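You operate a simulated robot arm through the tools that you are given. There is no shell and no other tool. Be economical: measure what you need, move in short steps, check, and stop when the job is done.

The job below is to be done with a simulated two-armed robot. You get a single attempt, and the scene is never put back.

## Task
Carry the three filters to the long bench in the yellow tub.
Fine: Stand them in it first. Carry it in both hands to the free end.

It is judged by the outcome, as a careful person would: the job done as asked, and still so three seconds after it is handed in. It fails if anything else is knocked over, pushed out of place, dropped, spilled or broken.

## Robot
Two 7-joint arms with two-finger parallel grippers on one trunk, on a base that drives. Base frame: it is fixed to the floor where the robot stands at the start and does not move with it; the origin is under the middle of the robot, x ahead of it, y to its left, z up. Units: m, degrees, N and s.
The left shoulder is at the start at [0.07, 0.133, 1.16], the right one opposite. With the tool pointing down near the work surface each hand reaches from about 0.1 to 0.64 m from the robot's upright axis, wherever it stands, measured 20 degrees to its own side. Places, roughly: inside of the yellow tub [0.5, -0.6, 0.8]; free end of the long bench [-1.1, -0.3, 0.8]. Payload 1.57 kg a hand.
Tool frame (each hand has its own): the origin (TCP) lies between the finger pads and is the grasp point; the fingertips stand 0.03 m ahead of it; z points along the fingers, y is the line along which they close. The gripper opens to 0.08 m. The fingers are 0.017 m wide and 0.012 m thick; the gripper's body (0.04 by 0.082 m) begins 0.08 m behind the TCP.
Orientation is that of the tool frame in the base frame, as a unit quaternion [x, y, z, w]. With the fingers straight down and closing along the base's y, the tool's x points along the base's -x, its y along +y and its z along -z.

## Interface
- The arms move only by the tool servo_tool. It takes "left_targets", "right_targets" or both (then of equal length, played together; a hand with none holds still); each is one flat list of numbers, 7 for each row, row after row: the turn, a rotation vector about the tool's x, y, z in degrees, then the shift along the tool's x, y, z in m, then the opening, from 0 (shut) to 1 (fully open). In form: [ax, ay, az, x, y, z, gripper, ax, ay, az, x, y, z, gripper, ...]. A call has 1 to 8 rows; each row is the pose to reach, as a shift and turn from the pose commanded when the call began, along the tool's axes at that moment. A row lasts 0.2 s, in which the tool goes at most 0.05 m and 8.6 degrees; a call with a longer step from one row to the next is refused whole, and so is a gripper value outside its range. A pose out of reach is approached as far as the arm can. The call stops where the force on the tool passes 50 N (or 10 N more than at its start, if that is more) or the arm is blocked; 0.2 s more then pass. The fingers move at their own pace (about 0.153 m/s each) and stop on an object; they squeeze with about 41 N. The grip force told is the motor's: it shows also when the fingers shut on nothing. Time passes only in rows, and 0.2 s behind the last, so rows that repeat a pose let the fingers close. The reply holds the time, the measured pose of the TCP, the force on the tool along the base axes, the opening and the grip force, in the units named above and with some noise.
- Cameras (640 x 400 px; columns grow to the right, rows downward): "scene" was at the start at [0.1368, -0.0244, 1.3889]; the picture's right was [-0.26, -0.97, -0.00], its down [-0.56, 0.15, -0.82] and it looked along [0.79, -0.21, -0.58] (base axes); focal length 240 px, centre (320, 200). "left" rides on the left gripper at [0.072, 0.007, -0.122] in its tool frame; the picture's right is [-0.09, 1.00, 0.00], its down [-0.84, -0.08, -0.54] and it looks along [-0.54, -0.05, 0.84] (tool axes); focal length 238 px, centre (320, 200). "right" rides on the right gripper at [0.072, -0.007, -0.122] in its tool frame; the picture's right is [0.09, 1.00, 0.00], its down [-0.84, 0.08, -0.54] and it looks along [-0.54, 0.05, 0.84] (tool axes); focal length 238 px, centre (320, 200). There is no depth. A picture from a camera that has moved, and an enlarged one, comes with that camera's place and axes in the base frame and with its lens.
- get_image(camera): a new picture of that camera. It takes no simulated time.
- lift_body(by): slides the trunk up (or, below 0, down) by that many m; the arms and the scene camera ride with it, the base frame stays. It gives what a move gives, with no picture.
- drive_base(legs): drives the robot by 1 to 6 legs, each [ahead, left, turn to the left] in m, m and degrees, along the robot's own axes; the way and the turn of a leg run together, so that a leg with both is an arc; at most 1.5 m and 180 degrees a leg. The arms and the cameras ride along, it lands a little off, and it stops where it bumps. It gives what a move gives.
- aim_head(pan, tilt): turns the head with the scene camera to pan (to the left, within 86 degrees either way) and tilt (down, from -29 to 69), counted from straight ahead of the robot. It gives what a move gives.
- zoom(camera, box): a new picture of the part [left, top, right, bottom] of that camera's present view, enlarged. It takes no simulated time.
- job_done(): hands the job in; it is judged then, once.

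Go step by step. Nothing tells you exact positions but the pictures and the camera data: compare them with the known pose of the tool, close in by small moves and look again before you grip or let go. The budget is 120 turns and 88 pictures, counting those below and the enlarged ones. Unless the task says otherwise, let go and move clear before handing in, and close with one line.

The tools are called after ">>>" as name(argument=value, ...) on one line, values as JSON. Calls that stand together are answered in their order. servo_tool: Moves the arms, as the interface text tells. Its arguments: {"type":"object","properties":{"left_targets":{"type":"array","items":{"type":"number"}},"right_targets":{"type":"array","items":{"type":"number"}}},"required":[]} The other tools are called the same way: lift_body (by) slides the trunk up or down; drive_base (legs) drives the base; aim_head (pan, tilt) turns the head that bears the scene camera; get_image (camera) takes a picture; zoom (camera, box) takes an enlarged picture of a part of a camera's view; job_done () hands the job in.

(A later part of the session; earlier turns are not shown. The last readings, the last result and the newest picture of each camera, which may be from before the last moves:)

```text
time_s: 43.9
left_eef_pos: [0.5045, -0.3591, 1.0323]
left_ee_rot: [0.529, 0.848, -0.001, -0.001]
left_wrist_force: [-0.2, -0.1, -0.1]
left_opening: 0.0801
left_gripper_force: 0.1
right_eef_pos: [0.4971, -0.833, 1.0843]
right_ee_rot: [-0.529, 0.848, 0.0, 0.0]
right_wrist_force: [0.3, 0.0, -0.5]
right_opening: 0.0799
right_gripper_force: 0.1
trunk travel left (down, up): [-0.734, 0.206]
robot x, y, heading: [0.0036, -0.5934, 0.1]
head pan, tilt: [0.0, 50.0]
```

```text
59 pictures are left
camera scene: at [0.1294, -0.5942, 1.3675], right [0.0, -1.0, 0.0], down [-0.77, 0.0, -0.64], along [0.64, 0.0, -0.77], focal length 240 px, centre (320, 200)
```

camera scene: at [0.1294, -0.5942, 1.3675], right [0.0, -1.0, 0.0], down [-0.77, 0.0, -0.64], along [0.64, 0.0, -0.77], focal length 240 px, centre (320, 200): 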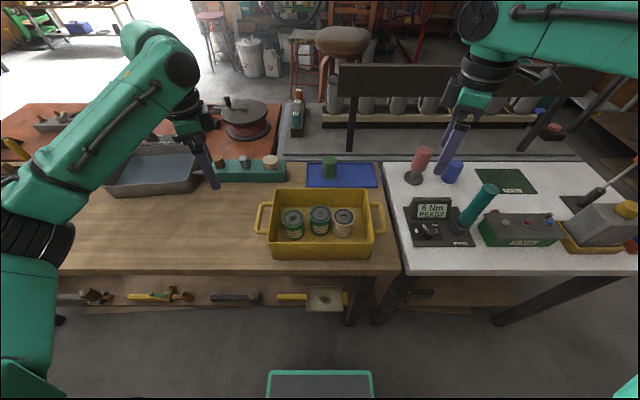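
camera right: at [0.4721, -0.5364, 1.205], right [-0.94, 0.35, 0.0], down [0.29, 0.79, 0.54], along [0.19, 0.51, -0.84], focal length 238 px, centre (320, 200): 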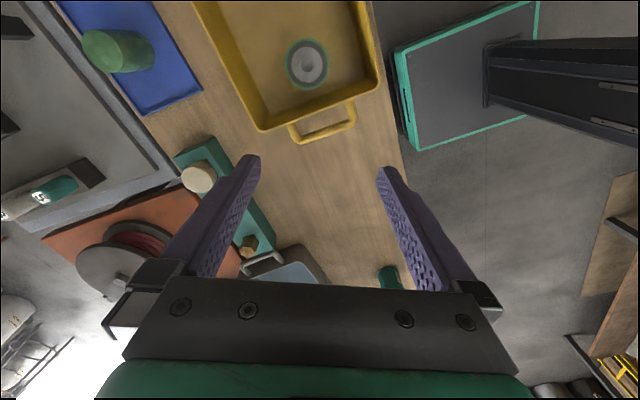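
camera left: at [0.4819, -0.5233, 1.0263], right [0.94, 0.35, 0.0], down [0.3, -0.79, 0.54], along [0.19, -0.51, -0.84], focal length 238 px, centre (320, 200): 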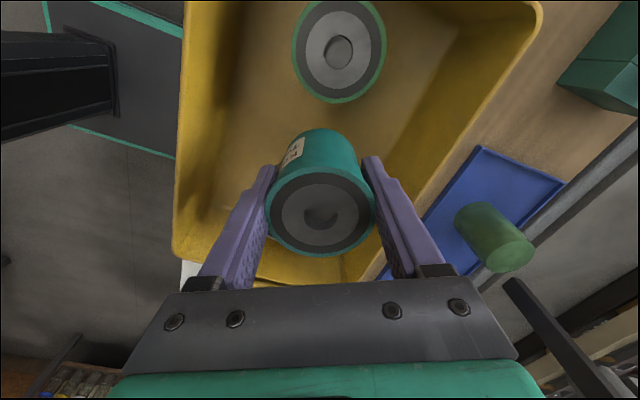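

All three filters stand in the tub, and the robot is centred on it. Before picking it up, I'll look behind on both sides for the long bench.

>>> aim_head(pan=86, tilt=25)

>>> get_image(camera="scene")

>>> aim_head(pan=-86, tilt=25)

>>> get_image(camera="scene")

```text
time_s: 45.5
left_eef_pos: [0.5067, -0.3599, 1.0319]
left_ee_rot: [0.53, 0.848, 0.0, 0.0]
left_wrist_force: [0.2, -0.3, -0.5]
left_opening: 0.08
left_gripper_force: 0.0
right_eef_pos: [0.4972, -0.8343, 1.0832]
right_ee_rot: [-0.529, 0.848, 0.0, 0.0]
right_wrist_force: [0.6, -0.2, 0.0]
right_opening: 0.0798
right_gripper_force: 0.0
trunk travel left (down, up): [-0.734, 0.206]
robot x, y, heading: [0.0031, -0.5909, 0.1]
head pan, tilt: [85.9, 25.0]
```

```text
58 pictures are left
camera scene: at [0.059, -0.503, 1.405], right [1.0, -0.07, 0.0], down [-0.03, -0.42, -0.91], along [0.06, 0.9, -0.42], focal length 240 px, centre (320, 200)
```

scene: 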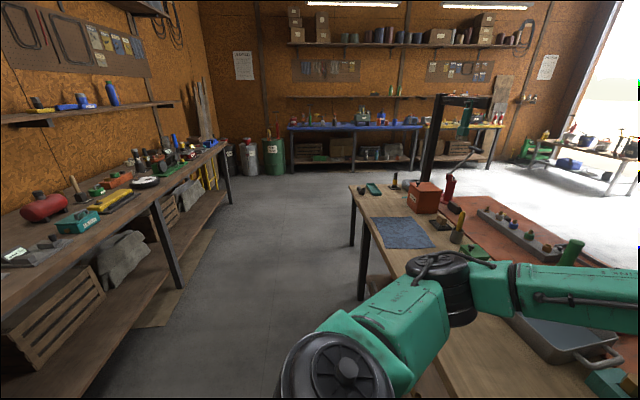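

```text
time_s: 48.1
left_eef_pos: [0.507, -0.3598, 1.0321]
left_ee_rot: [0.529, 0.849, -0.001, 0.0]
left_wrist_force: [-0.1, -0.3, -0.6]
left_opening: 0.0802
left_gripper_force: 0.1
right_eef_pos: [0.4961, -0.8349, 1.0841]
right_ee_rot: [-0.53, 0.848, 0.001, 0.0]
right_wrist_force: [0.9, -0.6, -0.3]
right_opening: 0.0803
right_gripper_force: 0.0
trunk travel left (down, up): [-0.734, 0.206]
robot x, y, heading: [-0.0005, -0.5907, -0.0]
head pan, tilt: [-85.9, 25.0]
```

```text
57 pictures are left
camera scene: at [0.059, -0.6868, 1.405], right [-1.0, -0.07, 0.0], down [-0.03, 0.42, -0.91], along [0.06, -0.9, -0.42], focal length 240 px, centre (320, 200)
```

scene: 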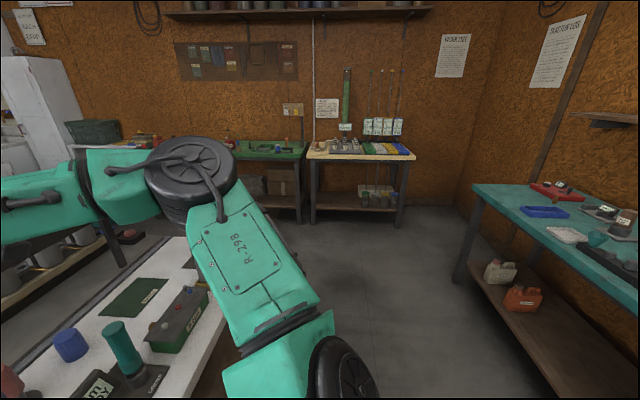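

The wooden bench behind (front edge about x = -0.9) looks like the long one. First I'll turn the wrists back so the fingers close along y for the handles, and look forward again.

>>> servo_tool(left_targets=[0, 0, -8, 0, 0, 0, 1, 0, 0, -16, 0, 0, 0, 1, 0, 0, -24, 0, 0, 0, 1, 0, 0, -32, 0, 0, 0, 1, 0, 0, -40, 0, 0, 0, 1, 0, 0, -48, 0, 0, 0, 1, 0, 0, -56, 0, 0, 0, 1, 0, 0, -64, 0, 0, 0, 1], right_targets=[0, 0, 8, 0, 0, 0, 1, 0, 0, 16, 0, 0, 0, 1, 0, 0, 24, 0, 0, 0, 1, 0, 0, 32, 0, 0, 0, 1, 0, 0, 40, 0, 0, 0, 1, 0, 0, 48, 0, 0, 0, 1, 0, 0, 56, 0, 0, 0, 1, 0, 0, 64, 0, 0, 0, 1])

>>> aim_head(pan=0, tilt=50)

>>> zoom(camera="scene", box=[230, 160, 410, 280])

>>> get_image(camera="left")

>>> get_image(camera="right")

```text
time_s: 49.9
left_eef_pos: [0.5065, -0.3599, 1.0311]
left_ee_rot: [-0.002, 1.0, 0.0, -0.001]
left_wrist_force: [-0.2, 1.0, -0.8]
left_opening: 0.0803
left_gripper_force: 0.2
right_eef_pos: [0.4977, -0.8326, 1.084]
right_ee_rot: [0.001, 1.0, -0.001, 0.001]
right_wrist_force: [-1.4, 0.1, 0.6]
right_opening: 0.0798
right_gripper_force: 0.0
trunk travel left (down, up): [-0.734, 0.206]
robot x, y, heading: [-0.0012, -0.59, 0.1]
head pan, tilt: [-85.9, 25.0]
```

```text
time_s: 51.5
left_eef_pos: [0.5073, -0.3602, 1.0308]
left_ee_rot: [0.0, 1.0, 0.0, -0.001]
left_wrist_force: [0.7, 0.5, -0.3]
left_opening: 0.0801
left_gripper_force: 0.1
right_eef_pos: [0.4967, -0.8328, 1.0841]
right_ee_rot: [-0.001, 1.0, 0.0, 0.0]
right_wrist_force: [0.5, -0.7, 0.2]
right_opening: 0.0801
right_gripper_force: 0.0
trunk travel left (down, up): [-0.734, 0.206]
robot x, y, heading: [0.0011, -0.5945, 0.2]
head pan, tilt: [0.0, 50.0]
```

```text
3.33 times, centred on (320, 220) of scene
camera zoom: at [0.1294, -0.595, 1.3675], right [0.0, -1.0, 0.0], down [-0.77, 0.0, -0.64], along [0.64, 0.0, -0.77], focal length 798 px, centre (320, 133)
```

zoom: 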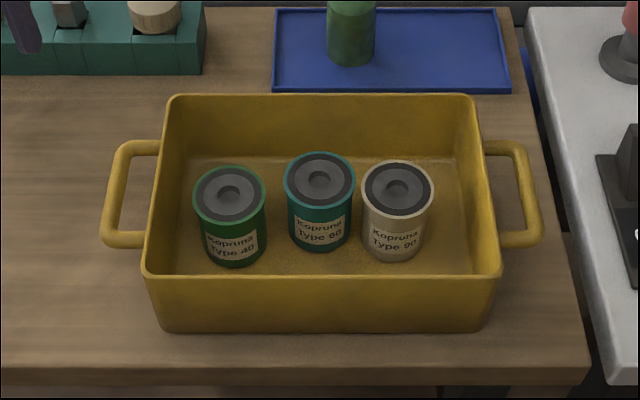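

```text
55 pictures are left
camera left: at [0.4342, -0.3532, 1.1538], right [0.09, 1.0, 0.0], down [0.84, -0.08, 0.54], along [0.54, -0.05, -0.84], focal length 238 px, centre (320, 200)
```

left: 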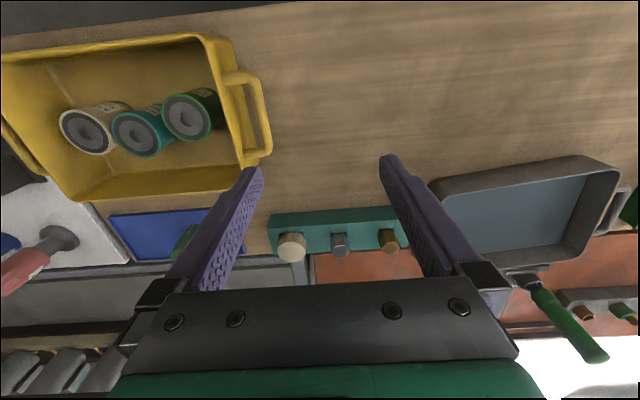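

```text
54 pictures are left
camera right: at [0.4256, -0.8408, 1.2052], right [-0.09, 1.0, 0.0], down [0.84, 0.08, 0.54], along [0.54, 0.05, -0.84], focal length 238 px, centre (320, 200)
```

right: 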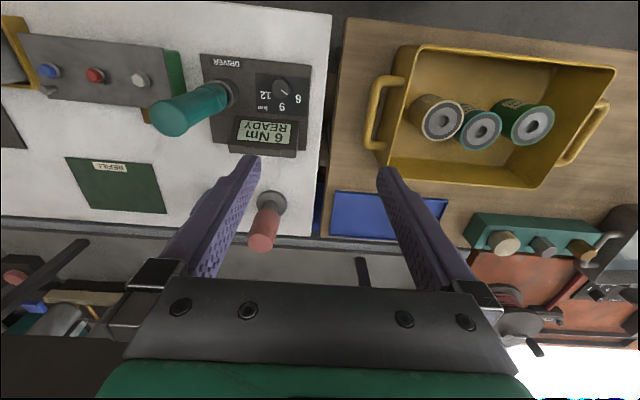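

The handle bars are at about y = -0.434 and y = -0.755 (x 0.5, z about 0.857), roughly 3 cm from the tub walls. I'll move both hands above them with the openings reduced.

>>> servo_tool(left_targets=[0, 0, 0, 0.002, -0.02, 0, 0.7, 0, 0, 0, 0.004, -0.045, 0.02, 0.4, 0, 0, 0, 0.007, -0.074, 0.05, 0.4, 0, 0, 0, 0.007, -0.074, 0.08, 0.4, 0, 0, 0, 0.007, -0.074, 0.1, 0.4], right_targets=[0, 0, 0, -0.001, 0.02, 0.02, 0.7, 0, 0, 0, -0.002, 0.045, 0.05, 0.4, 0, 0, 0, -0.003, 0.078, 0.09, 0.4, 0, 0, 0, -0.003, 0.078, 0.13, 0.4, 0, 0, 0, -0.003, 0.078, 0.154, 0.4])

>>> get_image(camera="left")

>>> get_image(camera="right")

>>> zoom(camera="scene", box=[230, 160, 410, 280])

```text
refused: row 3 steps farther than a row can; nothing moved
```

```text
53 pictures are left
camera left: at [0.4342, -0.3532, 1.1538], right [0.09, 1.0, 0.0], down [0.84, -0.08, 0.54], along [0.54, -0.05, -0.84], focal length 238 px, centre (320, 200)
```

left: 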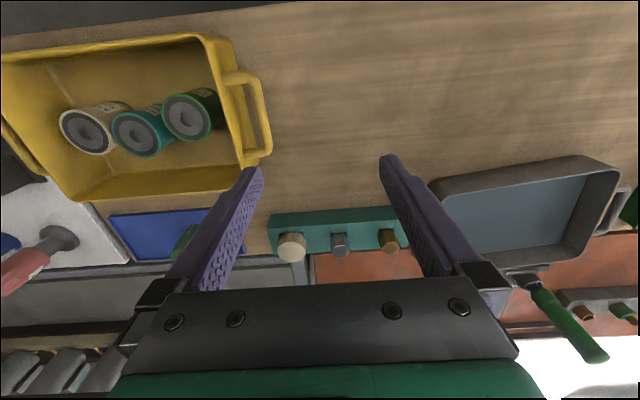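

```text
52 pictures are left
camera right: at [0.4256, -0.8408, 1.2052], right [-0.09, 1.0, 0.0], down [0.84, 0.08, 0.54], along [0.54, 0.05, -0.84], focal length 238 px, centre (320, 200)
```

right: 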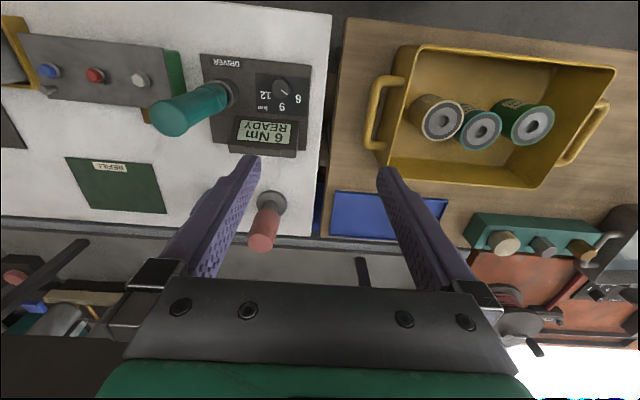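

```text
3.33 times, centred on (320, 220) of scene
camera zoom: at [0.1294, -0.595, 1.3675], right [0.0, -1.0, 0.0], down [-0.77, 0.0, -0.64], along [0.64, 0.0, -0.77], focal length 798 px, centre (320, 133)
```

zoom: 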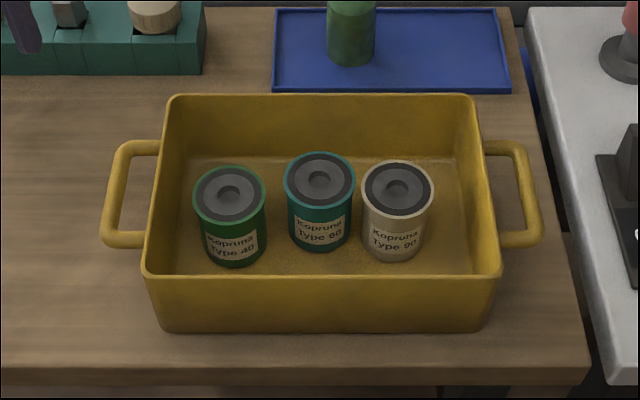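

One step was too long and the call was refused, so I'll repeat it with finer rows.

>>> servo_tool(left_targets=[0, 0, 0, 0.002, -0.018, 0, 0.7, 0, 0, 0, 0.004, -0.036, 0, 0.4, 0, 0, 0, 0.005, -0.055, 0.02, 0.4, 0, 0, 0, 0.007, -0.074, 0.04, 0.4, 0, 0, 0, 0.007, -0.074, 0.07, 0.4, 0, 0, 0, 0.007, -0.074, 0.1, 0.4], right_targets=[0, 0, 0, -0.001, 0.02, 0.0, 0.7, 0, 0, 0, -0.002, 0.04, 0.03, 0.4, 0, 0, 0, -0.003, 0.06, 0.06, 0.4, 0, 0, 0, -0.003, 0.078, 0.09, 0.4, 0, 0, 0, -0.003, 0.078, 0.125, 0.4, 0, 0, 0, -0.003, 0.078, 0.154, 0.4])

>>> get_image(camera="left")

>>> get_image(camera="right")

>>> zoom(camera="scene", box=[230, 160, 410, 280])

```text
time_s: 52.9
left_eef_pos: [0.5001, -0.433, 0.9314]
left_ee_rot: [-0.001, 1.0, 0.0, -0.002]
left_wrist_force: [0.3, 0.0, -0.6]
left_opening: 0.0318
left_gripper_force: 0.0
right_eef_pos: [0.5005, -0.7565, 0.9299]
right_ee_rot: [0.0, 1.0, 0.001, 0.0]
right_wrist_force: [-0.5, -0.4, 0.6]
right_opening: 0.0319
right_gripper_force: 0.0
trunk travel left (down, up): [-0.734, 0.206]
robot x, y, heading: [0.0057, -0.5931, -0.3]
head pan, tilt: [0.0, 50.0]
```

```text
50 pictures are left
camera left: at [0.4277, -0.4274, 1.0537], right [0.09, 1.0, 0.0], down [0.84, -0.08, 0.54], along [0.54, -0.05, -0.84], focal length 238 px, centre (320, 200)
```

left: 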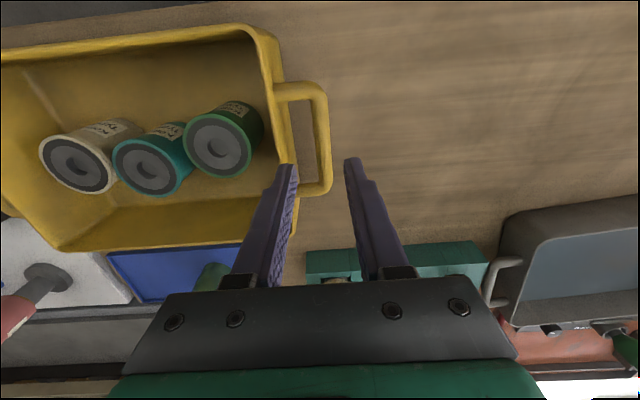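

```text
49 pictures are left
camera right: at [0.4284, -0.7631, 1.051], right [-0.09, 1.0, 0.0], down [0.84, 0.08, 0.54], along [0.54, 0.05, -0.84], focal length 238 px, centre (320, 200)
```

right: 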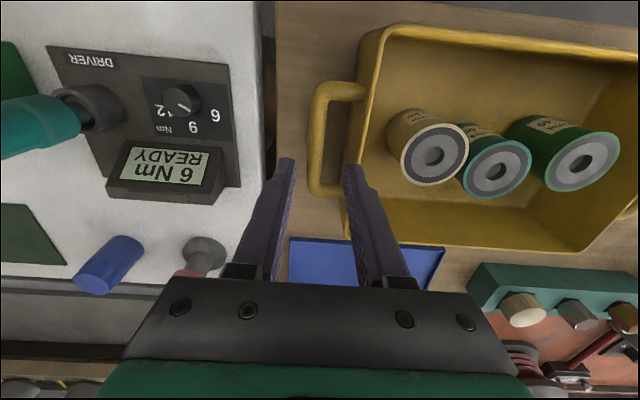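

```text
3.33 times, centred on (320, 220) of scene
camera zoom: at [0.1305, -0.595, 1.3675], right [0.0, -1.0, 0.0], down [-0.77, 0.0, -0.64], along [0.64, 0.0, -0.77], focal length 798 px, centre (320, 133)
```

zoom: 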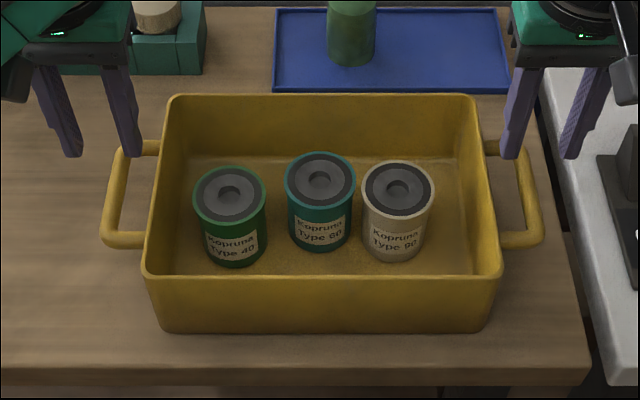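

Bars measured from the wrist cameras lie at y -0.430 and -0.7585. I'll nudge the hands 2–3 mm outward, descend to z of about 0.856, and check before closing.

>>> servo_tool(left_targets=[0, 0, 0, 0, 0.003, 0.02, 0.4, 0, 0, 0, 0, 0.003, 0.04, 0.4, 0, 0, 0, 0, 0.003, 0.06, 0.4, 0, 0, 0, 0, 0.003, 0.075, 0.4], right_targets=[0, 0, 0, 0, -0.002, 0.02, 0.4, 0, 0, 0, 0, -0.002, 0.04, 0.4, 0, 0, 0, 0, -0.002, 0.06, 0.4, 0, 0, 0, 0, -0.002, 0.074, 0.4])

>>> get_image(camera="left")

>>> get_image(camera="right")

>>> zoom(camera="scene", box=[230, 160, 410, 280])

```text
time_s: 53.9
left_eef_pos: [0.4996, -0.4299, 0.8564]
left_ee_rot: [0.0, 1.0, 0.001, -0.002]
left_wrist_force: [-0.6, 0.0, 0.7]
left_opening: 0.032
left_gripper_force: 0.1
right_eef_pos: [0.4882, -0.7668, 0.8657]
right_ee_rot: [0.0, 1.0, 0.002, 0.001]
right_wrist_force: [-0.8, 0.6, 0.8]
right_opening: 0.0321
right_gripper_force: 0.0
right hand out of reach, approached as far as the arm can: row 3, 4
trunk travel left (down, up): [-0.734, 0.206]
robot x, y, heading: [-0.001, -0.5909, -0.1]
head pan, tilt: [0.0, 50.0]
```

```text
47 pictures are left
camera left: at [0.4276, -0.4242, 0.9786], right [0.09, 1.0, 0.0], down [0.84, -0.08, 0.54], along [0.54, -0.05, -0.84], focal length 238 px, centre (320, 200)
```

left: 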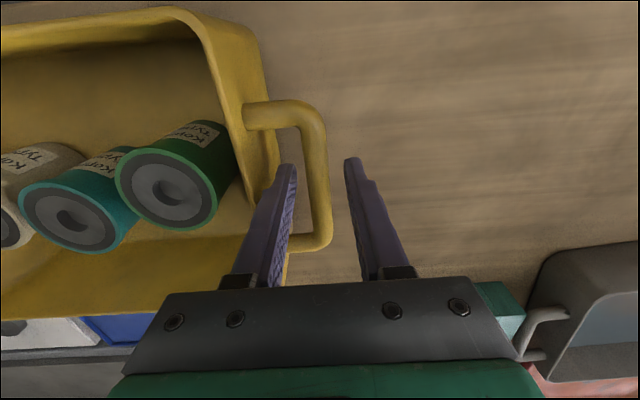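

```text
46 pictures are left
camera right: at [0.4165, -0.774, 0.9853], right [-0.09, 1.0, 0.0], down [0.84, 0.08, 0.54], along [0.54, 0.05, -0.84], focal length 238 px, centre (320, 200)
```

right: 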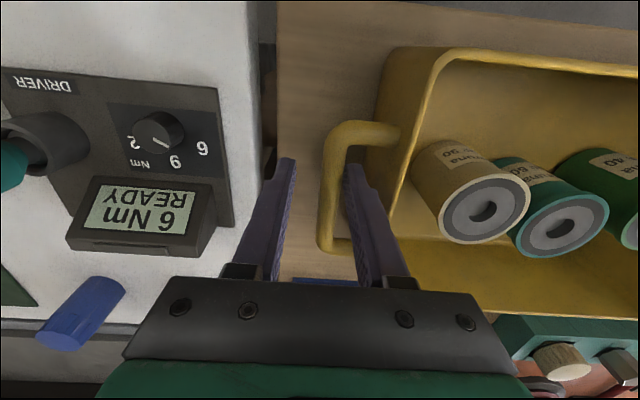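

```text
3.33 times, centred on (320, 220) of scene
camera zoom: at [0.1298, -0.595, 1.3675], right [0.0, -1.0, 0.0], down [-0.77, 0.0, -0.64], along [0.64, 0.0, -0.77], focal length 798 px, centre (320, 133)
```

zoom: 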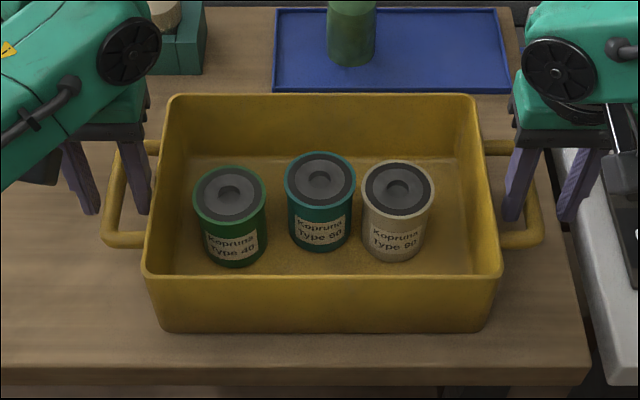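

The left hand straddles its bar well, but the right arm ran into a limit about 1 cm short, with its elbow swung far out. I'll lift the right hand clear and return it towards its starting posture to re-approach with a better arm shape.

>>> servo_tool(right_targets=[0, 0, 0, 0, 0, -0.04, 0.4, 0, 0, 0, 0, 0, -0.08, 0.4, 0, 0, 0, 0, 0, -0.12, 0.4, 0, 0, 0, 0, 0, -0.16, 0.4, 0, 0, 0, 0.03, -0.03, -0.18, 0.4, 0, 0, 0, 0.06, -0.06, -0.2, 0.4, 0, 0, 0, 0.09, -0.09, -0.2, 0.4, 0, 0, 0, 0.12, -0.12, -0.2, 0.4])

>>> servo_tool(right_targets=[0, 0, 0, 0.03, -0.04, 0, 0.4, 0, 0, 0, 0.06, -0.08, 0, 0.4, 0, 0, 0, 0.06, -0.12, 0, 0.4, 0, 0, 0, 0.06, -0.15, 0, 0.4])

>>> aim_head(pan=-40, tilt=30)

>>> get_image(camera="scene")

```text
time_s: 55.7
left_eef_pos: [0.4988, -0.4315, 0.8573]
left_ee_rot: [-0.001, 1.0, 0.001, 0.0]
left_wrist_force: [0.0, -0.5, 1.0]
left_opening: 0.0318
left_gripper_force: 0.1
right_eef_pos: [0.3654, -0.8887, 1.0655]
right_ee_rot: [-0.001, 1.0, 0.001, 0.001]
right_wrist_force: [-0.7, 0.2, -0.4]
right_opening: 0.0317
right_gripper_force: 0.0
trunk travel left (down, up): [-0.734, 0.206]
robot x, y, heading: [-0.0008, -0.5959, 0.1]
head pan, tilt: [0.0, 50.0]
```

```text
time_s: 56.7
left_eef_pos: [0.5013, -0.4314, 0.8566]
left_ee_rot: [-0.001, 1.0, 0.001, -0.001]
left_wrist_force: [-0.6, 0.1, 0.7]
left_opening: 0.032
left_gripper_force: 0.1
right_eef_pos: [0.3078, -1.0376, 1.0643]
right_ee_rot: [-0.001, 1.0, 0.002, 0.001]
right_wrist_force: [0.3, -0.2, -0.7]
right_opening: 0.0322
right_gripper_force: 0.1
trunk travel left (down, up): [-0.734, 0.206]
robot x, y, heading: [-0.0002, -0.5912, 0.1]
head pan, tilt: [0.0, 50.0]
```

```text
time_s: 57.7
left_eef_pos: [0.4985, -0.43, 0.857]
left_ee_rot: [-0.001, 1.0, 0.0, -0.001]
left_wrist_force: [-0.2, 0.1, 0.3]
left_opening: 0.032
left_gripper_force: 0.1
right_eef_pos: [0.3079, -1.0348, 1.0647]
right_ee_rot: [-0.001, 1.0, 0.001, 0.002]
right_wrist_force: [0.0, -0.8, 0.2]
right_opening: 0.0322
right_gripper_force: 0.1
trunk travel left (down, up): [-0.734, 0.206]
robot x, y, heading: [-0.0004, -0.5937, -0.1]
head pan, tilt: [-40.0, 30.0]
```

```text
44 pictures are left
camera scene: at [0.1219, -0.6532, 1.397], right [-0.64, -0.77, 0.0], down [-0.38, 0.32, -0.87], along [0.66, -0.56, -0.5], focal length 240 px, centre (320, 200)
```

scene: 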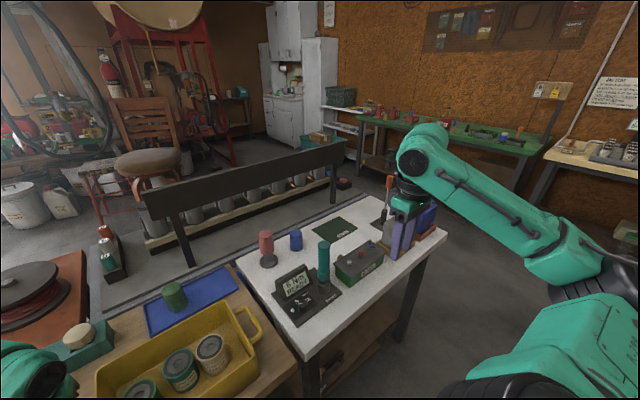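

The right arm still has its elbow out, but I'll try the fresh approach first.

>>> servo_tool(right_targets=[0, 0, 0, -0.024, 0.0346, 0, 0.4, 0, 0, 0, -0.048, 0.069, 0, 0.4, 0, 0, 0, -0.072, 0.1037, 0, 0.4, 0, 0, 0, -0.096, 0.138, 0, 0.4, 0, 0, 0, -0.12, 0.173, 0, 0.4, 0, 0, 0, -0.144, 0.2074, 0.0, 0.4, 0, 0, 0, -0.168, 0.242, 0.0, 0.4, 0, 0, 0, -0.192, 0.2765, 0.02, 0.4])

>>> servo_tool(right_targets=[0, 0, 0, 0, 0, 0.04, 0.4, 0, 0, 0, 0, 0, 0.08, 0.4, 0, 0, 0, 0, 0, 0.12, 0.4, 0, 0, 0, 0, 0, 0.15, 0.4])

```text
time_s: 59.5
left_eef_pos: [0.5015, -0.4295, 0.8552]
left_ee_rot: [-0.001, 1.0, 0.001, -0.002]
left_wrist_force: [0.6, -0.2, -0.5]
left_opening: 0.0321
left_gripper_force: 0.1
right_eef_pos: [0.5008, -0.7584, 1.0444]
right_ee_rot: [0.0, 1.0, 0.0, -0.001]
right_wrist_force: [1.7, 0.7, -0.1]
right_opening: 0.032
right_gripper_force: 0.0
trunk travel left (down, up): [-0.734, 0.206]
robot x, y, heading: [0.0026, -0.5937, -0.2]
head pan, tilt: [-40.0, 30.0]
```

```text
time_s: 60.5
left_eef_pos: [0.4999, -0.4312, 0.8577]
left_ee_rot: [-0.001, 1.0, 0.0, -0.001]
left_wrist_force: [0.8, -0.8, 0.1]
left_opening: 0.0319
left_gripper_force: 0.1
right_eef_pos: [0.4996, -0.7588, 0.8945]
right_ee_rot: [-0.001, 1.0, 0.0, 0.0]
right_wrist_force: [0.6, -0.1, -0.1]
right_opening: 0.0322
right_gripper_force: 0.0
trunk travel left (down, up): [-0.734, 0.206]
robot x, y, heading: [0.0016, -0.5917, -0.0]
head pan, tilt: [-40.0, 30.0]
```

So far so good; continuing down in small steps.

>>> servo_tool(right_targets=[0, 0, 0, 0, 0, 0.013, 0.4, 0, 0, 0, 0, 0, 0.026, 0.4, 0, 0, 0, 0, 0, 0.038, 0.4])

>>> get_image(camera="right")

```text
time_s: 61.3
left_eef_pos: [0.4998, -0.4301, 0.8566]
left_ee_rot: [-0.001, 1.0, 0.0, -0.001]
left_wrist_force: [0.3, 0.8, -0.4]
left_opening: 0.0321
left_gripper_force: 0.0
right_eef_pos: [0.4885, -0.7673, 0.8649]
right_ee_rot: [-0.001, 1.0, 0.001, 0.001]
right_wrist_force: [0.2, -0.2, -0.6]
right_opening: 0.032
right_gripper_force: 0.0
right hand out of reach, approached as far as the arm can: row 1, 2, 3
trunk travel left (down, up): [-0.734, 0.206]
robot x, y, heading: [0.0033, -0.5934, -0.1]
head pan, tilt: [-40.0, 30.0]
```

```text
43 pictures are left
camera right: at [0.4166, -0.7743, 0.9861], right [-0.09, 1.0, 0.0], down [0.84, 0.08, 0.54], along [0.54, 0.05, -0.84], focal length 238 px, centre (320, 200)
```

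right: 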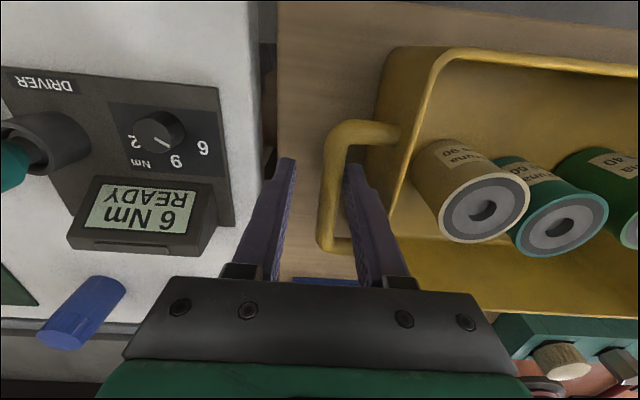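

The right arm is limited only at this low height relative to its shoulder. I'll raise both hands clear, lower the trunk by 0.1 m, and come back down.

>>> servo_tool(left_targets=[0, 0, 0, 0, 0, -0.04, 0.4, 0, 0, 0, 0, 0, -0.08, 0.4, 0, 0, 0, 0, 0, -0.12, 0.4, 0, 0, 0, 0, 0, -0.16, 0.4, 0, 0, 0, 0, 0, -0.18, 0.4], right_targets=[0, 0, 0, 0, 0, -0.04, 0.4, 0, 0, 0, 0, 0, -0.08, 0.4, 0, 0, 0, 0, 0, -0.12, 0.4, 0, 0, 0, 0, 0, -0.16, 0.4, 0, 0, 0, 0, 0, -0.18, 0.4])

>>> lift_body(by=-0.1)

>>> aim_head(pan=0, tilt=45)

>>> get_image(camera="scene")

```text
time_s: 62.5
left_eef_pos: [0.4987, -0.4308, 1.0377]
left_ee_rot: [0.0, 1.0, 0.0, -0.001]
left_wrist_force: [0.7, -0.3, 0.0]
left_opening: 0.0319
left_gripper_force: 0.1
right_eef_pos: [0.4886, -0.7686, 1.0457]
right_ee_rot: [-0.001, 1.0, 0.001, 0.0]
right_wrist_force: [0.6, 0.2, 0.6]
right_opening: 0.0321
right_gripper_force: 0.1
trunk travel left (down, up): [-0.734, 0.206]
robot x, y, heading: [0.0009, -0.5929, 0.0]
head pan, tilt: [-40.0, 30.0]
```

```text
time_s: 63.9
left_eef_pos: [0.4977, -0.4309, 0.9368]
left_ee_rot: [-0.001, 1.0, 0.0, -0.001]
left_wrist_force: [0.7, -0.6, 0.3]
left_opening: 0.0319
left_gripper_force: 0.0
right_eef_pos: [0.4894, -0.7694, 0.9458]
right_ee_rot: [0.001, 1.0, 0.0, 0.0]
right_wrist_force: [0.1, 0.6, 0.6]
right_opening: 0.0319
right_gripper_force: 0.1
trunk travel left (down, up): [-0.634, 0.306]
robot x, y, heading: [0.0017, -0.5948, -0.1]
head pan, tilt: [-40.0, 30.0]
```

```text
time_s: 64.9
left_eef_pos: [0.499, -0.4302, 0.936]
left_ee_rot: [-0.001, 1.0, 0.0, 0.0]
left_wrist_force: [-0.1, 0.3, 0.2]
left_opening: 0.0318
left_gripper_force: 0.1
right_eef_pos: [0.4884, -0.7676, 0.9446]
right_ee_rot: [-0.001, 1.0, 0.0, 0.0]
right_wrist_force: [-0.4, 0.4, -0.6]
right_opening: 0.0321
right_gripper_force: 0.0
trunk travel left (down, up): [-0.634, 0.306]
robot x, y, heading: [0.001, -0.5939, -0.1]
head pan, tilt: [0.0, 45.0]
```

```text
42 pictures are left
camera scene: at [0.1337, -0.595, 1.2745], right [0.0, -1.0, 0.0], down [-0.71, 0.0, -0.71], along [0.71, 0.0, -0.71], focal length 240 px, centre (320, 200)
```

scene: 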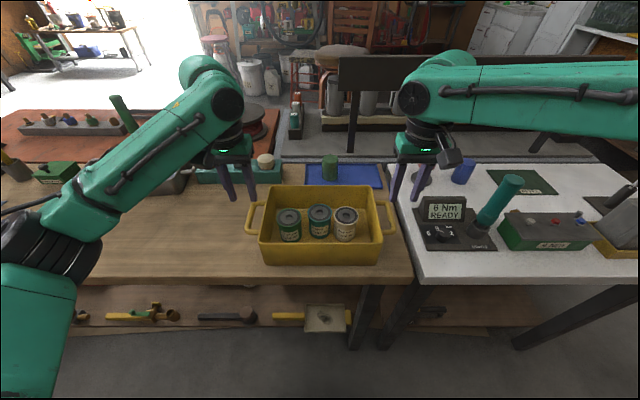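

Clearances look fine. I'll descend both hands onto the bars again.

>>> servo_tool(left_targets=[0, 0, 0, 0, 0, 0, 0.4, 0, 0, 0, 0, 0, 0.025, 0.4, 0, 0, 0, 0, 0, 0.05, 0.4, 0, 0, 0, 0, 0, 0.08, 0.4], right_targets=[0, 0, 0, -0.0116, 0.009, 0.01, 0.4, 0, 0, 0, -0.0116, 0.009, 0.035, 0.4, 0, 0, 0, -0.0116, 0.009, 0.06, 0.4, 0, 0, 0, -0.0116, 0.009, 0.0886, 0.4])

>>> get_image(camera="right")

>>> get_image(camera="left")

```text
time_s: 65.9
left_eef_pos: [0.4991, -0.4296, 0.8547]
left_ee_rot: [-0.001, 1.0, 0.0, -0.001]
left_wrist_force: [0.3, 0.2, -0.2]
left_opening: 0.0319
left_gripper_force: 0.0
right_eef_pos: [0.5, -0.7585, 0.8556]
right_ee_rot: [0.0, 1.0, 0.0, -0.001]
right_wrist_force: [-0.7, 0.4, 0.0]
right_opening: 0.0316
right_gripper_force: 0.1
trunk travel left (down, up): [-0.634, 0.306]
robot x, y, heading: [0.0035, -0.5957, 0.1]
head pan, tilt: [0.0, 45.0]
```

```text
41 pictures are left
camera right: at [0.4293, -0.766, 0.9769], right [-0.09, 1.0, 0.0], down [0.84, 0.08, 0.54], along [0.54, 0.05, -0.84], focal length 238 px, centre (320, 200)
```

right: 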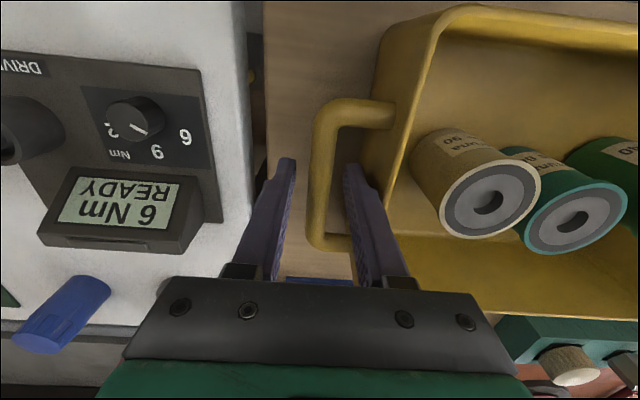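

```text
40 pictures are left
camera left: at [0.4276, -0.4235, 0.9782], right [0.09, 1.0, 0.0], down [0.84, -0.08, 0.54], along [0.54, -0.05, -0.84], focal length 238 px, centre (320, 200)
```

left: 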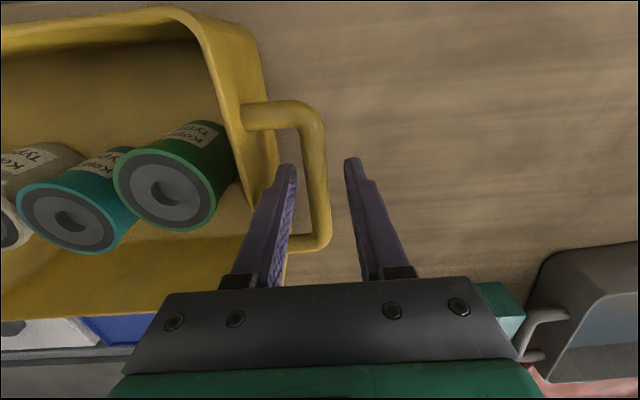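

Both hands straddle their bars. I'll close the grippers.

>>> servo_tool(left_targets=[0, 0, 0, 0, 0, 0, 0.25, 0, 0, 0, 0, 0, 0, 0, 0, 0, 0, 0, 0, 0, 0], right_targets=[0, 0, 0, 0, 0, 0, 0.25, 0, 0, 0, 0, 0, 0, 0, 0, 0, 0, 0, 0, 0, 0])

>>> get_image(camera="scene")

```text
time_s: 66.7
left_eef_pos: [0.4991, -0.4312, 0.8572]
left_ee_rot: [0.001, 1.0, -0.001, 0.0]
left_wrist_force: [-0.3, -9.9, 1.2]
left_opening: 0.0136
left_gripper_force: 30.0
right_eef_pos: [0.4987, -0.7574, 0.8563]
right_ee_rot: [-0.001, 1.0, 0.001, 0.0]
right_wrist_force: [-0.9, 8.6, -0.2]
right_opening: 0.0136
right_gripper_force: 29.9
trunk travel left (down, up): [-0.634, 0.306]
robot x, y, heading: [0.0007, -0.5914, -0.1]
head pan, tilt: [0.0, 45.0]
```

```text
39 pictures are left
camera scene: at [0.1334, -0.595, 1.2744], right [0.0, -1.0, 0.0], down [-0.71, 0.0, -0.71], along [0.71, 0.0, -0.71], focal length 240 px, centre (320, 200)
```

scene: 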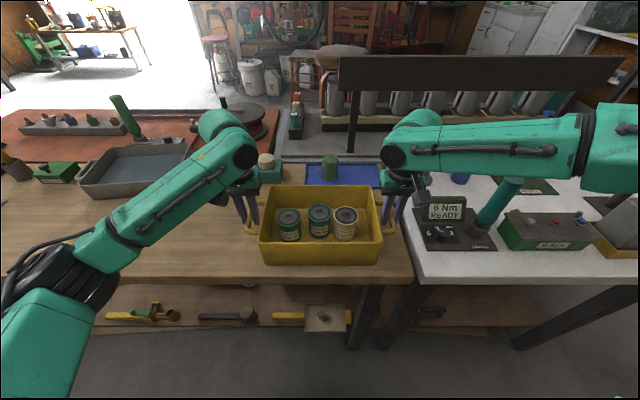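

Both bars are gripped (13.6 mm). I'll lift with the trunk so both hands rise evenly, a little first to check.

>>> lift_body(by=0.04)

>>> get_image(camera="scene")

```text
time_s: 67.6
left_eef_pos: [0.4994, -0.43, 0.8962]
left_ee_rot: [0.0, 1.0, -0.001, -0.002]
left_wrist_force: [-0.3, -18.6, -3.9]
left_opening: 0.0134
left_gripper_force: 30.1
right_eef_pos: [0.5008, -0.7574, 0.8957]
right_ee_rot: [-0.001, 1.0, 0.001, -0.001]
right_wrist_force: [-0.2, 17.0, -4.4]
right_opening: 0.0133
right_gripper_force: 29.9
trunk travel left (down, up): [-0.674, 0.266]
robot x, y, heading: [0.001, -0.5919, 0.0]
head pan, tilt: [0.0, 45.0]
```

```text
38 pictures are left
camera scene: at [0.1359, -0.5949, 1.3142], right [0.0, -1.0, 0.0], down [-0.71, 0.0, -0.71], along [0.71, 0.0, -0.71], focal length 240 px, centre (320, 200)
```

scene: 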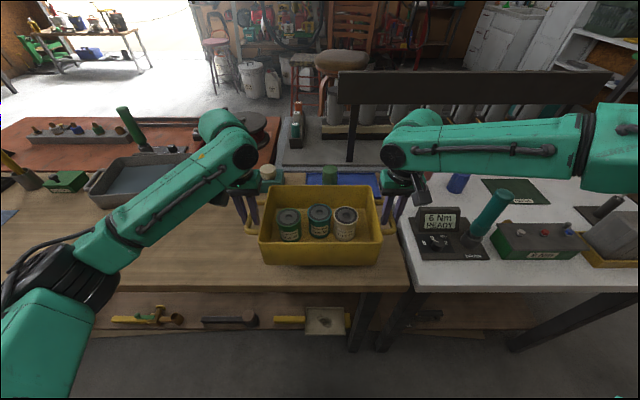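

The tub rises level with the filters upright. The hands pull against each other a bit (18 N), so I'll relax each inward by 1 mm and lift further.

>>> servo_tool(left_targets=[0, 0, 0, 0, -0.001, 0, 0, 0, 0, 0, 0, -0.001, 0, 0], right_targets=[0, 0, 0, 0, 0.001, 0, 0, 0, 0, 0, 0, 0.001, 0, 0])

>>> lift_body(by=0.12)

```text
time_s: 68.2
left_eef_pos: [0.5006, -0.4304, 0.8962]
left_ee_rot: [-0.001, 1.0, 0.0, -0.002]
left_wrist_force: [0.0, -12.9, -3.5]
left_opening: 0.0134
left_gripper_force: 30.2
right_eef_pos: [0.5016, -0.7579, 0.8965]
right_ee_rot: [0.0, 1.0, 0.0, -0.001]
right_wrist_force: [0.6, 13.9, -4.7]
right_opening: 0.0134
right_gripper_force: 30.0
trunk travel left (down, up): [-0.674, 0.266]
robot x, y, heading: [0.0018, -0.5961, -0.0]
head pan, tilt: [0.0, 45.0]
```

```text
time_s: 69.7
left_eef_pos: [0.4996, -0.431, 1.0159]
left_ee_rot: [-0.002, 1.0, 0.0, -0.002]
left_wrist_force: [-0.5, -8.2, -3.8]
left_opening: 0.0135
left_gripper_force: 29.5
right_eef_pos: [0.5007, -0.7574, 1.015]
right_ee_rot: [0.0, 1.0, 0.0, 0.0]
right_wrist_force: [0.4, 7.8, -3.4]
right_opening: 0.0135
right_gripper_force: 29.9
trunk travel left (down, up): [-0.794, 0.146]
robot x, y, heading: [0.0006, -0.5941, 0.1]
head pan, tilt: [0.0, 45.0]
```

The load is steady at z of about 1.0. I'll turn 90° to the left, then look toward the long bench.

>>> drive_base(legs=[[0, 0, 45], [0, 0, 45]])

>>> aim_head(pan=75, tilt=35)

>>> get_image(camera="scene")

```text
time_s: 74.2
left_eef_pos: [-0.1543, -0.0921, 1.0164]
left_ee_rot: [-0.702, 0.712, -0.001, -0.001]
left_wrist_force: [0.3, 0.5, -4.1]
left_opening: 0.0134
left_gripper_force: 29.9
right_eef_pos: [0.1717, -0.0948, 1.0146]
right_ee_rot: [-0.702, 0.712, -0.001, -0.001]
right_wrist_force: [-0.1, 0.9, -4.1]
right_opening: 0.0136
right_gripper_force: 29.8
trunk travel left (down, up): [-0.794, 0.146]
robot x, y, heading: [-0.0011, -0.5937, 89.2]
head pan, tilt: [0.0, 45.0]
```

```text
time_s: 75.6
left_eef_pos: [-0.1553, -0.0923, 1.0166]
left_ee_rot: [-0.703, 0.711, -0.001, -0.001]
left_wrist_force: [1.0, -1.1, -2.8]
left_opening: 0.0135
left_gripper_force: 29.8
right_eef_pos: [0.1713, -0.0959, 1.0157]
right_ee_rot: [-0.703, 0.711, 0.0, -0.001]
right_wrist_force: [-0.7, -0.2, -4.1]
right_opening: 0.0135
right_gripper_force: 30.6
trunk travel left (down, up): [-0.794, 0.146]
robot x, y, heading: [-0.0016, -0.5933, 89.3]
head pan, tilt: [75.0, 35.0]
```

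```text
37 pictures are left
camera scene: at [-0.0818, -0.5191, 1.4492], right [0.27, 0.96, 0.0], down [0.55, -0.16, -0.82], along [-0.79, 0.22, -0.57], focal length 240 px, centre (320, 200)
```

scene: 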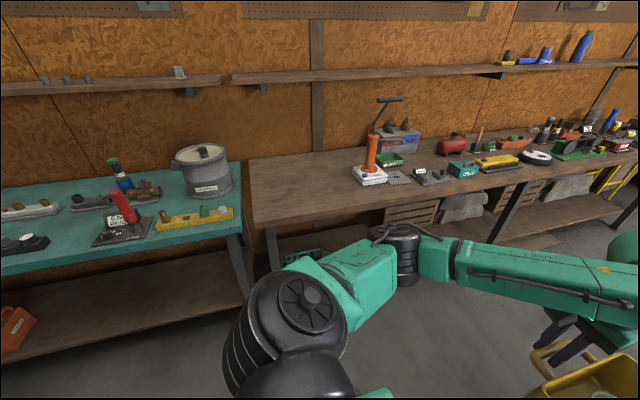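

The long wooden bench's free end is at y from about -0.58 to -0.06, x -0.88 to -1.5, with an orange pump bounding it. I'll finish turning to face it, shift sideways to y of about -0.33, and approach partway.

>>> drive_base(legs=[[0, 0, 45], [0, 0, 45.7], [0, -0.265, 0], [0.3, 0, 0]])

>>> aim_head(pan=0, tilt=40)

>>> get_image(camera="scene")

```text
time_s: 83.3
left_eef_pos: [-0.7975, -0.5014, 1.016]
left_ee_rot: [1.0, 0.008, 0.001, 0.0]
left_wrist_force: [0.1, -0.4, -3.4]
left_opening: 0.0138
left_gripper_force: 29.7
right_eef_pos: [-0.8028, -0.1748, 1.0169]
right_ee_rot: [1.0, 0.006, 0.0, 0.001]
right_wrist_force: [1.0, -0.2, -3.8]
right_opening: 0.0137
right_gripper_force: 30.2
trunk travel left (down, up): [-0.794, 0.146]
robot x, y, heading: [-0.3009, -0.3308, -179.3]
head pan, tilt: [75.0, 35.0]
```

```text
time_s: 84.8
left_eef_pos: [-0.7986, -0.5005, 1.0159]
left_ee_rot: [1.0, 0.007, 0.003, 0.0]
left_wrist_force: [0.0, -0.2, -2.8]
left_opening: 0.0137
left_gripper_force: 29.8
right_eef_pos: [-0.8032, -0.1736, 1.0158]
right_ee_rot: [1.0, 0.007, 0.0, 0.0]
right_wrist_force: [0.2, 0.0, -4.1]
right_opening: 0.0134
right_gripper_force: 30.0
trunk travel left (down, up): [-0.794, 0.146]
robot x, y, heading: [-0.3023, -0.3314, -179.4]
head pan, tilt: [0.0, 40.0]
```

```text
36 pictures are left
camera scene: at [-0.4368, -0.3354, 1.4415], right [-0.01, 1.0, 0.0], down [0.64, 0.01, -0.77], along [-0.77, -0.01, -0.64], focal length 240 px, centre (320, 200)
```

scene: 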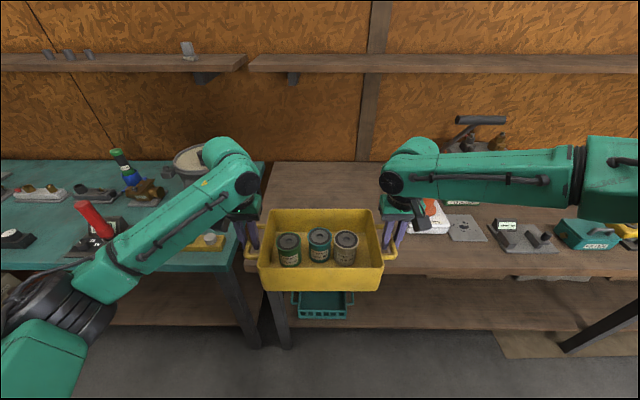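

The tall pump near y ≈ 0.07 could be struck by the right forearm if I drive straight in, so I need its exact place. Looking with the right wrist camera and a scene zoom.

>>> zoom(camera="scene", box=[360, 90, 560, 280])

>>> get_image(camera="right")

```text
2.11 times, centred on (460, 185) of scene
camera zoom: at [-0.4368, -0.3354, 1.4415], right [-0.01, 1.0, 0.0], down [0.64, 0.01, -0.77], along [-0.77, -0.01, -0.64], focal length 504 px, centre (25, 232)
```

zoom: 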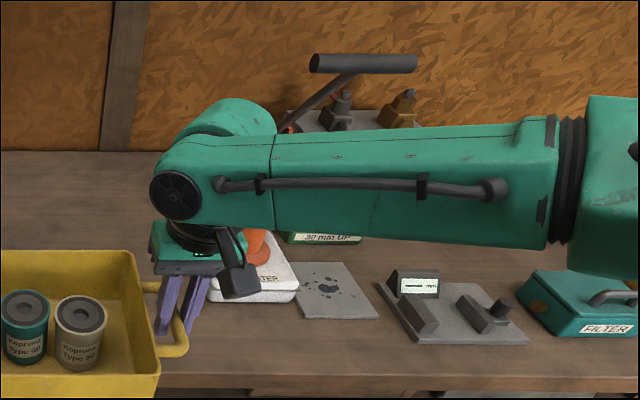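

```text
34 pictures are left
camera right: at [-0.7317, -0.1671, 1.137], right [0.1, -0.99, 0.0], down [-0.84, -0.09, 0.54], along [-0.54, -0.06, -0.84], focal length 238 px, centre (320, 200)
```

right: 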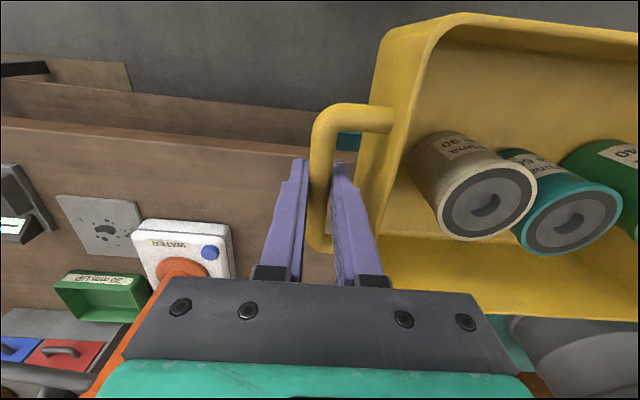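

The pump's handle is at about (-1.1, 0.11, 1.18). I'll therefore place the tub near the front of the free end, centred at about (-1.02, -0.36), turned by 10° so the right forearm stays clear. First the sidestep and turn, then a look.

>>> drive_base(legs=[[0, 0.154, 0], [0, 0, -10.6], [0.1, 0, 0]])

>>> get_image(camera="scene")

>>> get_image(camera="left")

>>> get_image(camera="right")

```text
time_s: 87.7
left_eef_pos: [-0.9146, -0.5424, 1.018]
left_ee_rot: [0.996, -0.087, 0.0, 0.0]
left_wrist_force: [-0.4, 0.2, -4.7]
left_opening: 0.0135
left_gripper_force: 30.5
right_eef_pos: [-0.8591, -0.2202, 1.0161]
right_ee_rot: [0.996, -0.086, 0.0, 0.0]
right_wrist_force: [0.6, -0.7, -3.2]
right_opening: 0.0134
right_gripper_force: 30.4
trunk travel left (down, up): [-0.794, 0.146]
robot x, y, heading: [-0.3939, -0.4717, 169.8]
head pan, tilt: [0.0, 40.0]
```

```text
33 pictures are left
camera scene: at [-0.5266, -0.4465, 1.4419], right [0.17, 0.98, 0.0], down [0.63, -0.11, -0.77], along [-0.76, 0.13, -0.64], focal length 240 px, centre (320, 200)
```

scene: 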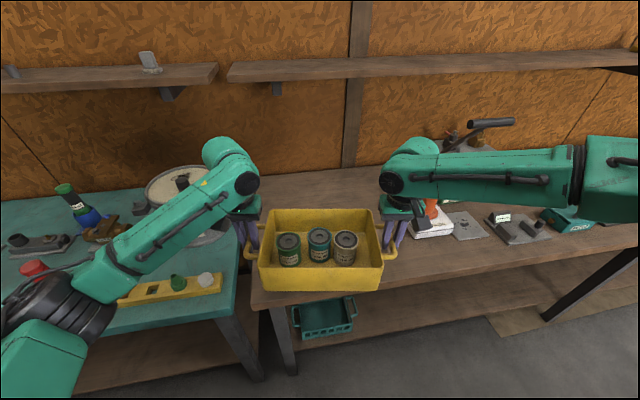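

```text
32 pictures are left
camera left: at [-0.8456, -0.5616, 1.1394], right [-0.26, -0.96, 0.0], down [-0.81, 0.22, 0.54], along [-0.52, 0.14, -0.84], focal length 238 px, centre (320, 200)
```

left: 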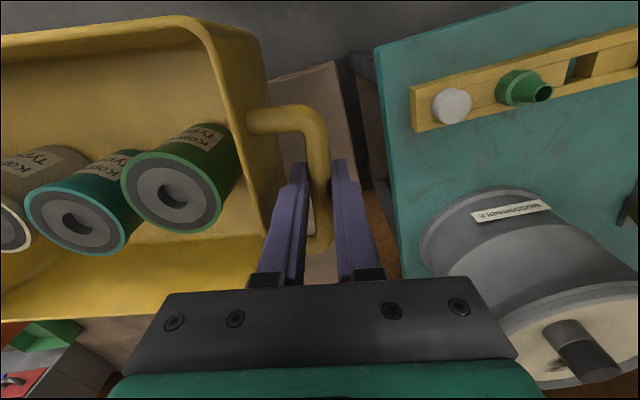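

```text
31 pictures are left
camera right: at [-0.7862, -0.2267, 1.1381], right [-0.08, -1.0, 0.0], down [-0.84, 0.07, 0.54], along [-0.54, 0.04, -0.84], focal length 238 px, centre (320, 200)
```

right: 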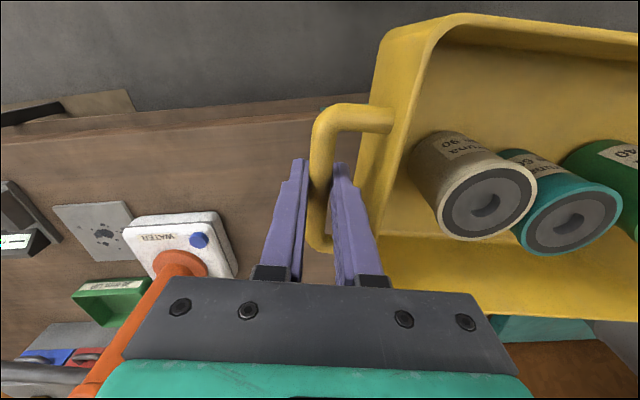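

The pump's T-handle stands at about (-1.0, 0.04, 1.22), so the forearm should pass beneath it. I'll lower the load 0.11 m now (tub bottom about 0.83) before advancing.

>>> lift_body(by=-0.11)

>>> get_image(camera="scene")

```text
time_s: 89.1
left_eef_pos: [-0.9163, -0.5418, 0.9062]
left_ee_rot: [0.996, -0.087, 0.002, 0.0]
left_wrist_force: [1.1, 1.4, -4.2]
left_opening: 0.0135
left_gripper_force: 30.2
right_eef_pos: [-0.8608, -0.2211, 0.9057]
right_ee_rot: [0.996, -0.087, 0.001, 0.0]
right_wrist_force: [1.2, -1.4, -3.8]
right_opening: 0.0135
right_gripper_force: 30.1
trunk travel left (down, up): [-0.684, 0.256]
robot x, y, heading: [-0.3949, -0.471, 170.2]
head pan, tilt: [0.0, 40.0]
```

```text
30 pictures are left
camera scene: at [-0.5297, -0.4462, 1.3316], right [0.17, 0.98, 0.0], down [0.63, -0.11, -0.77], along [-0.75, 0.13, -0.64], focal length 240 px, centre (320, 200)
```

scene: 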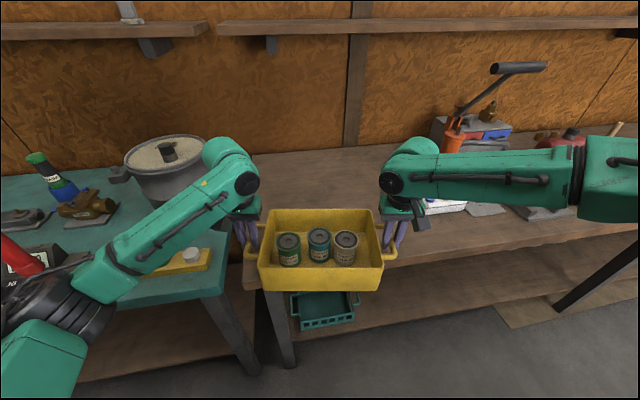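

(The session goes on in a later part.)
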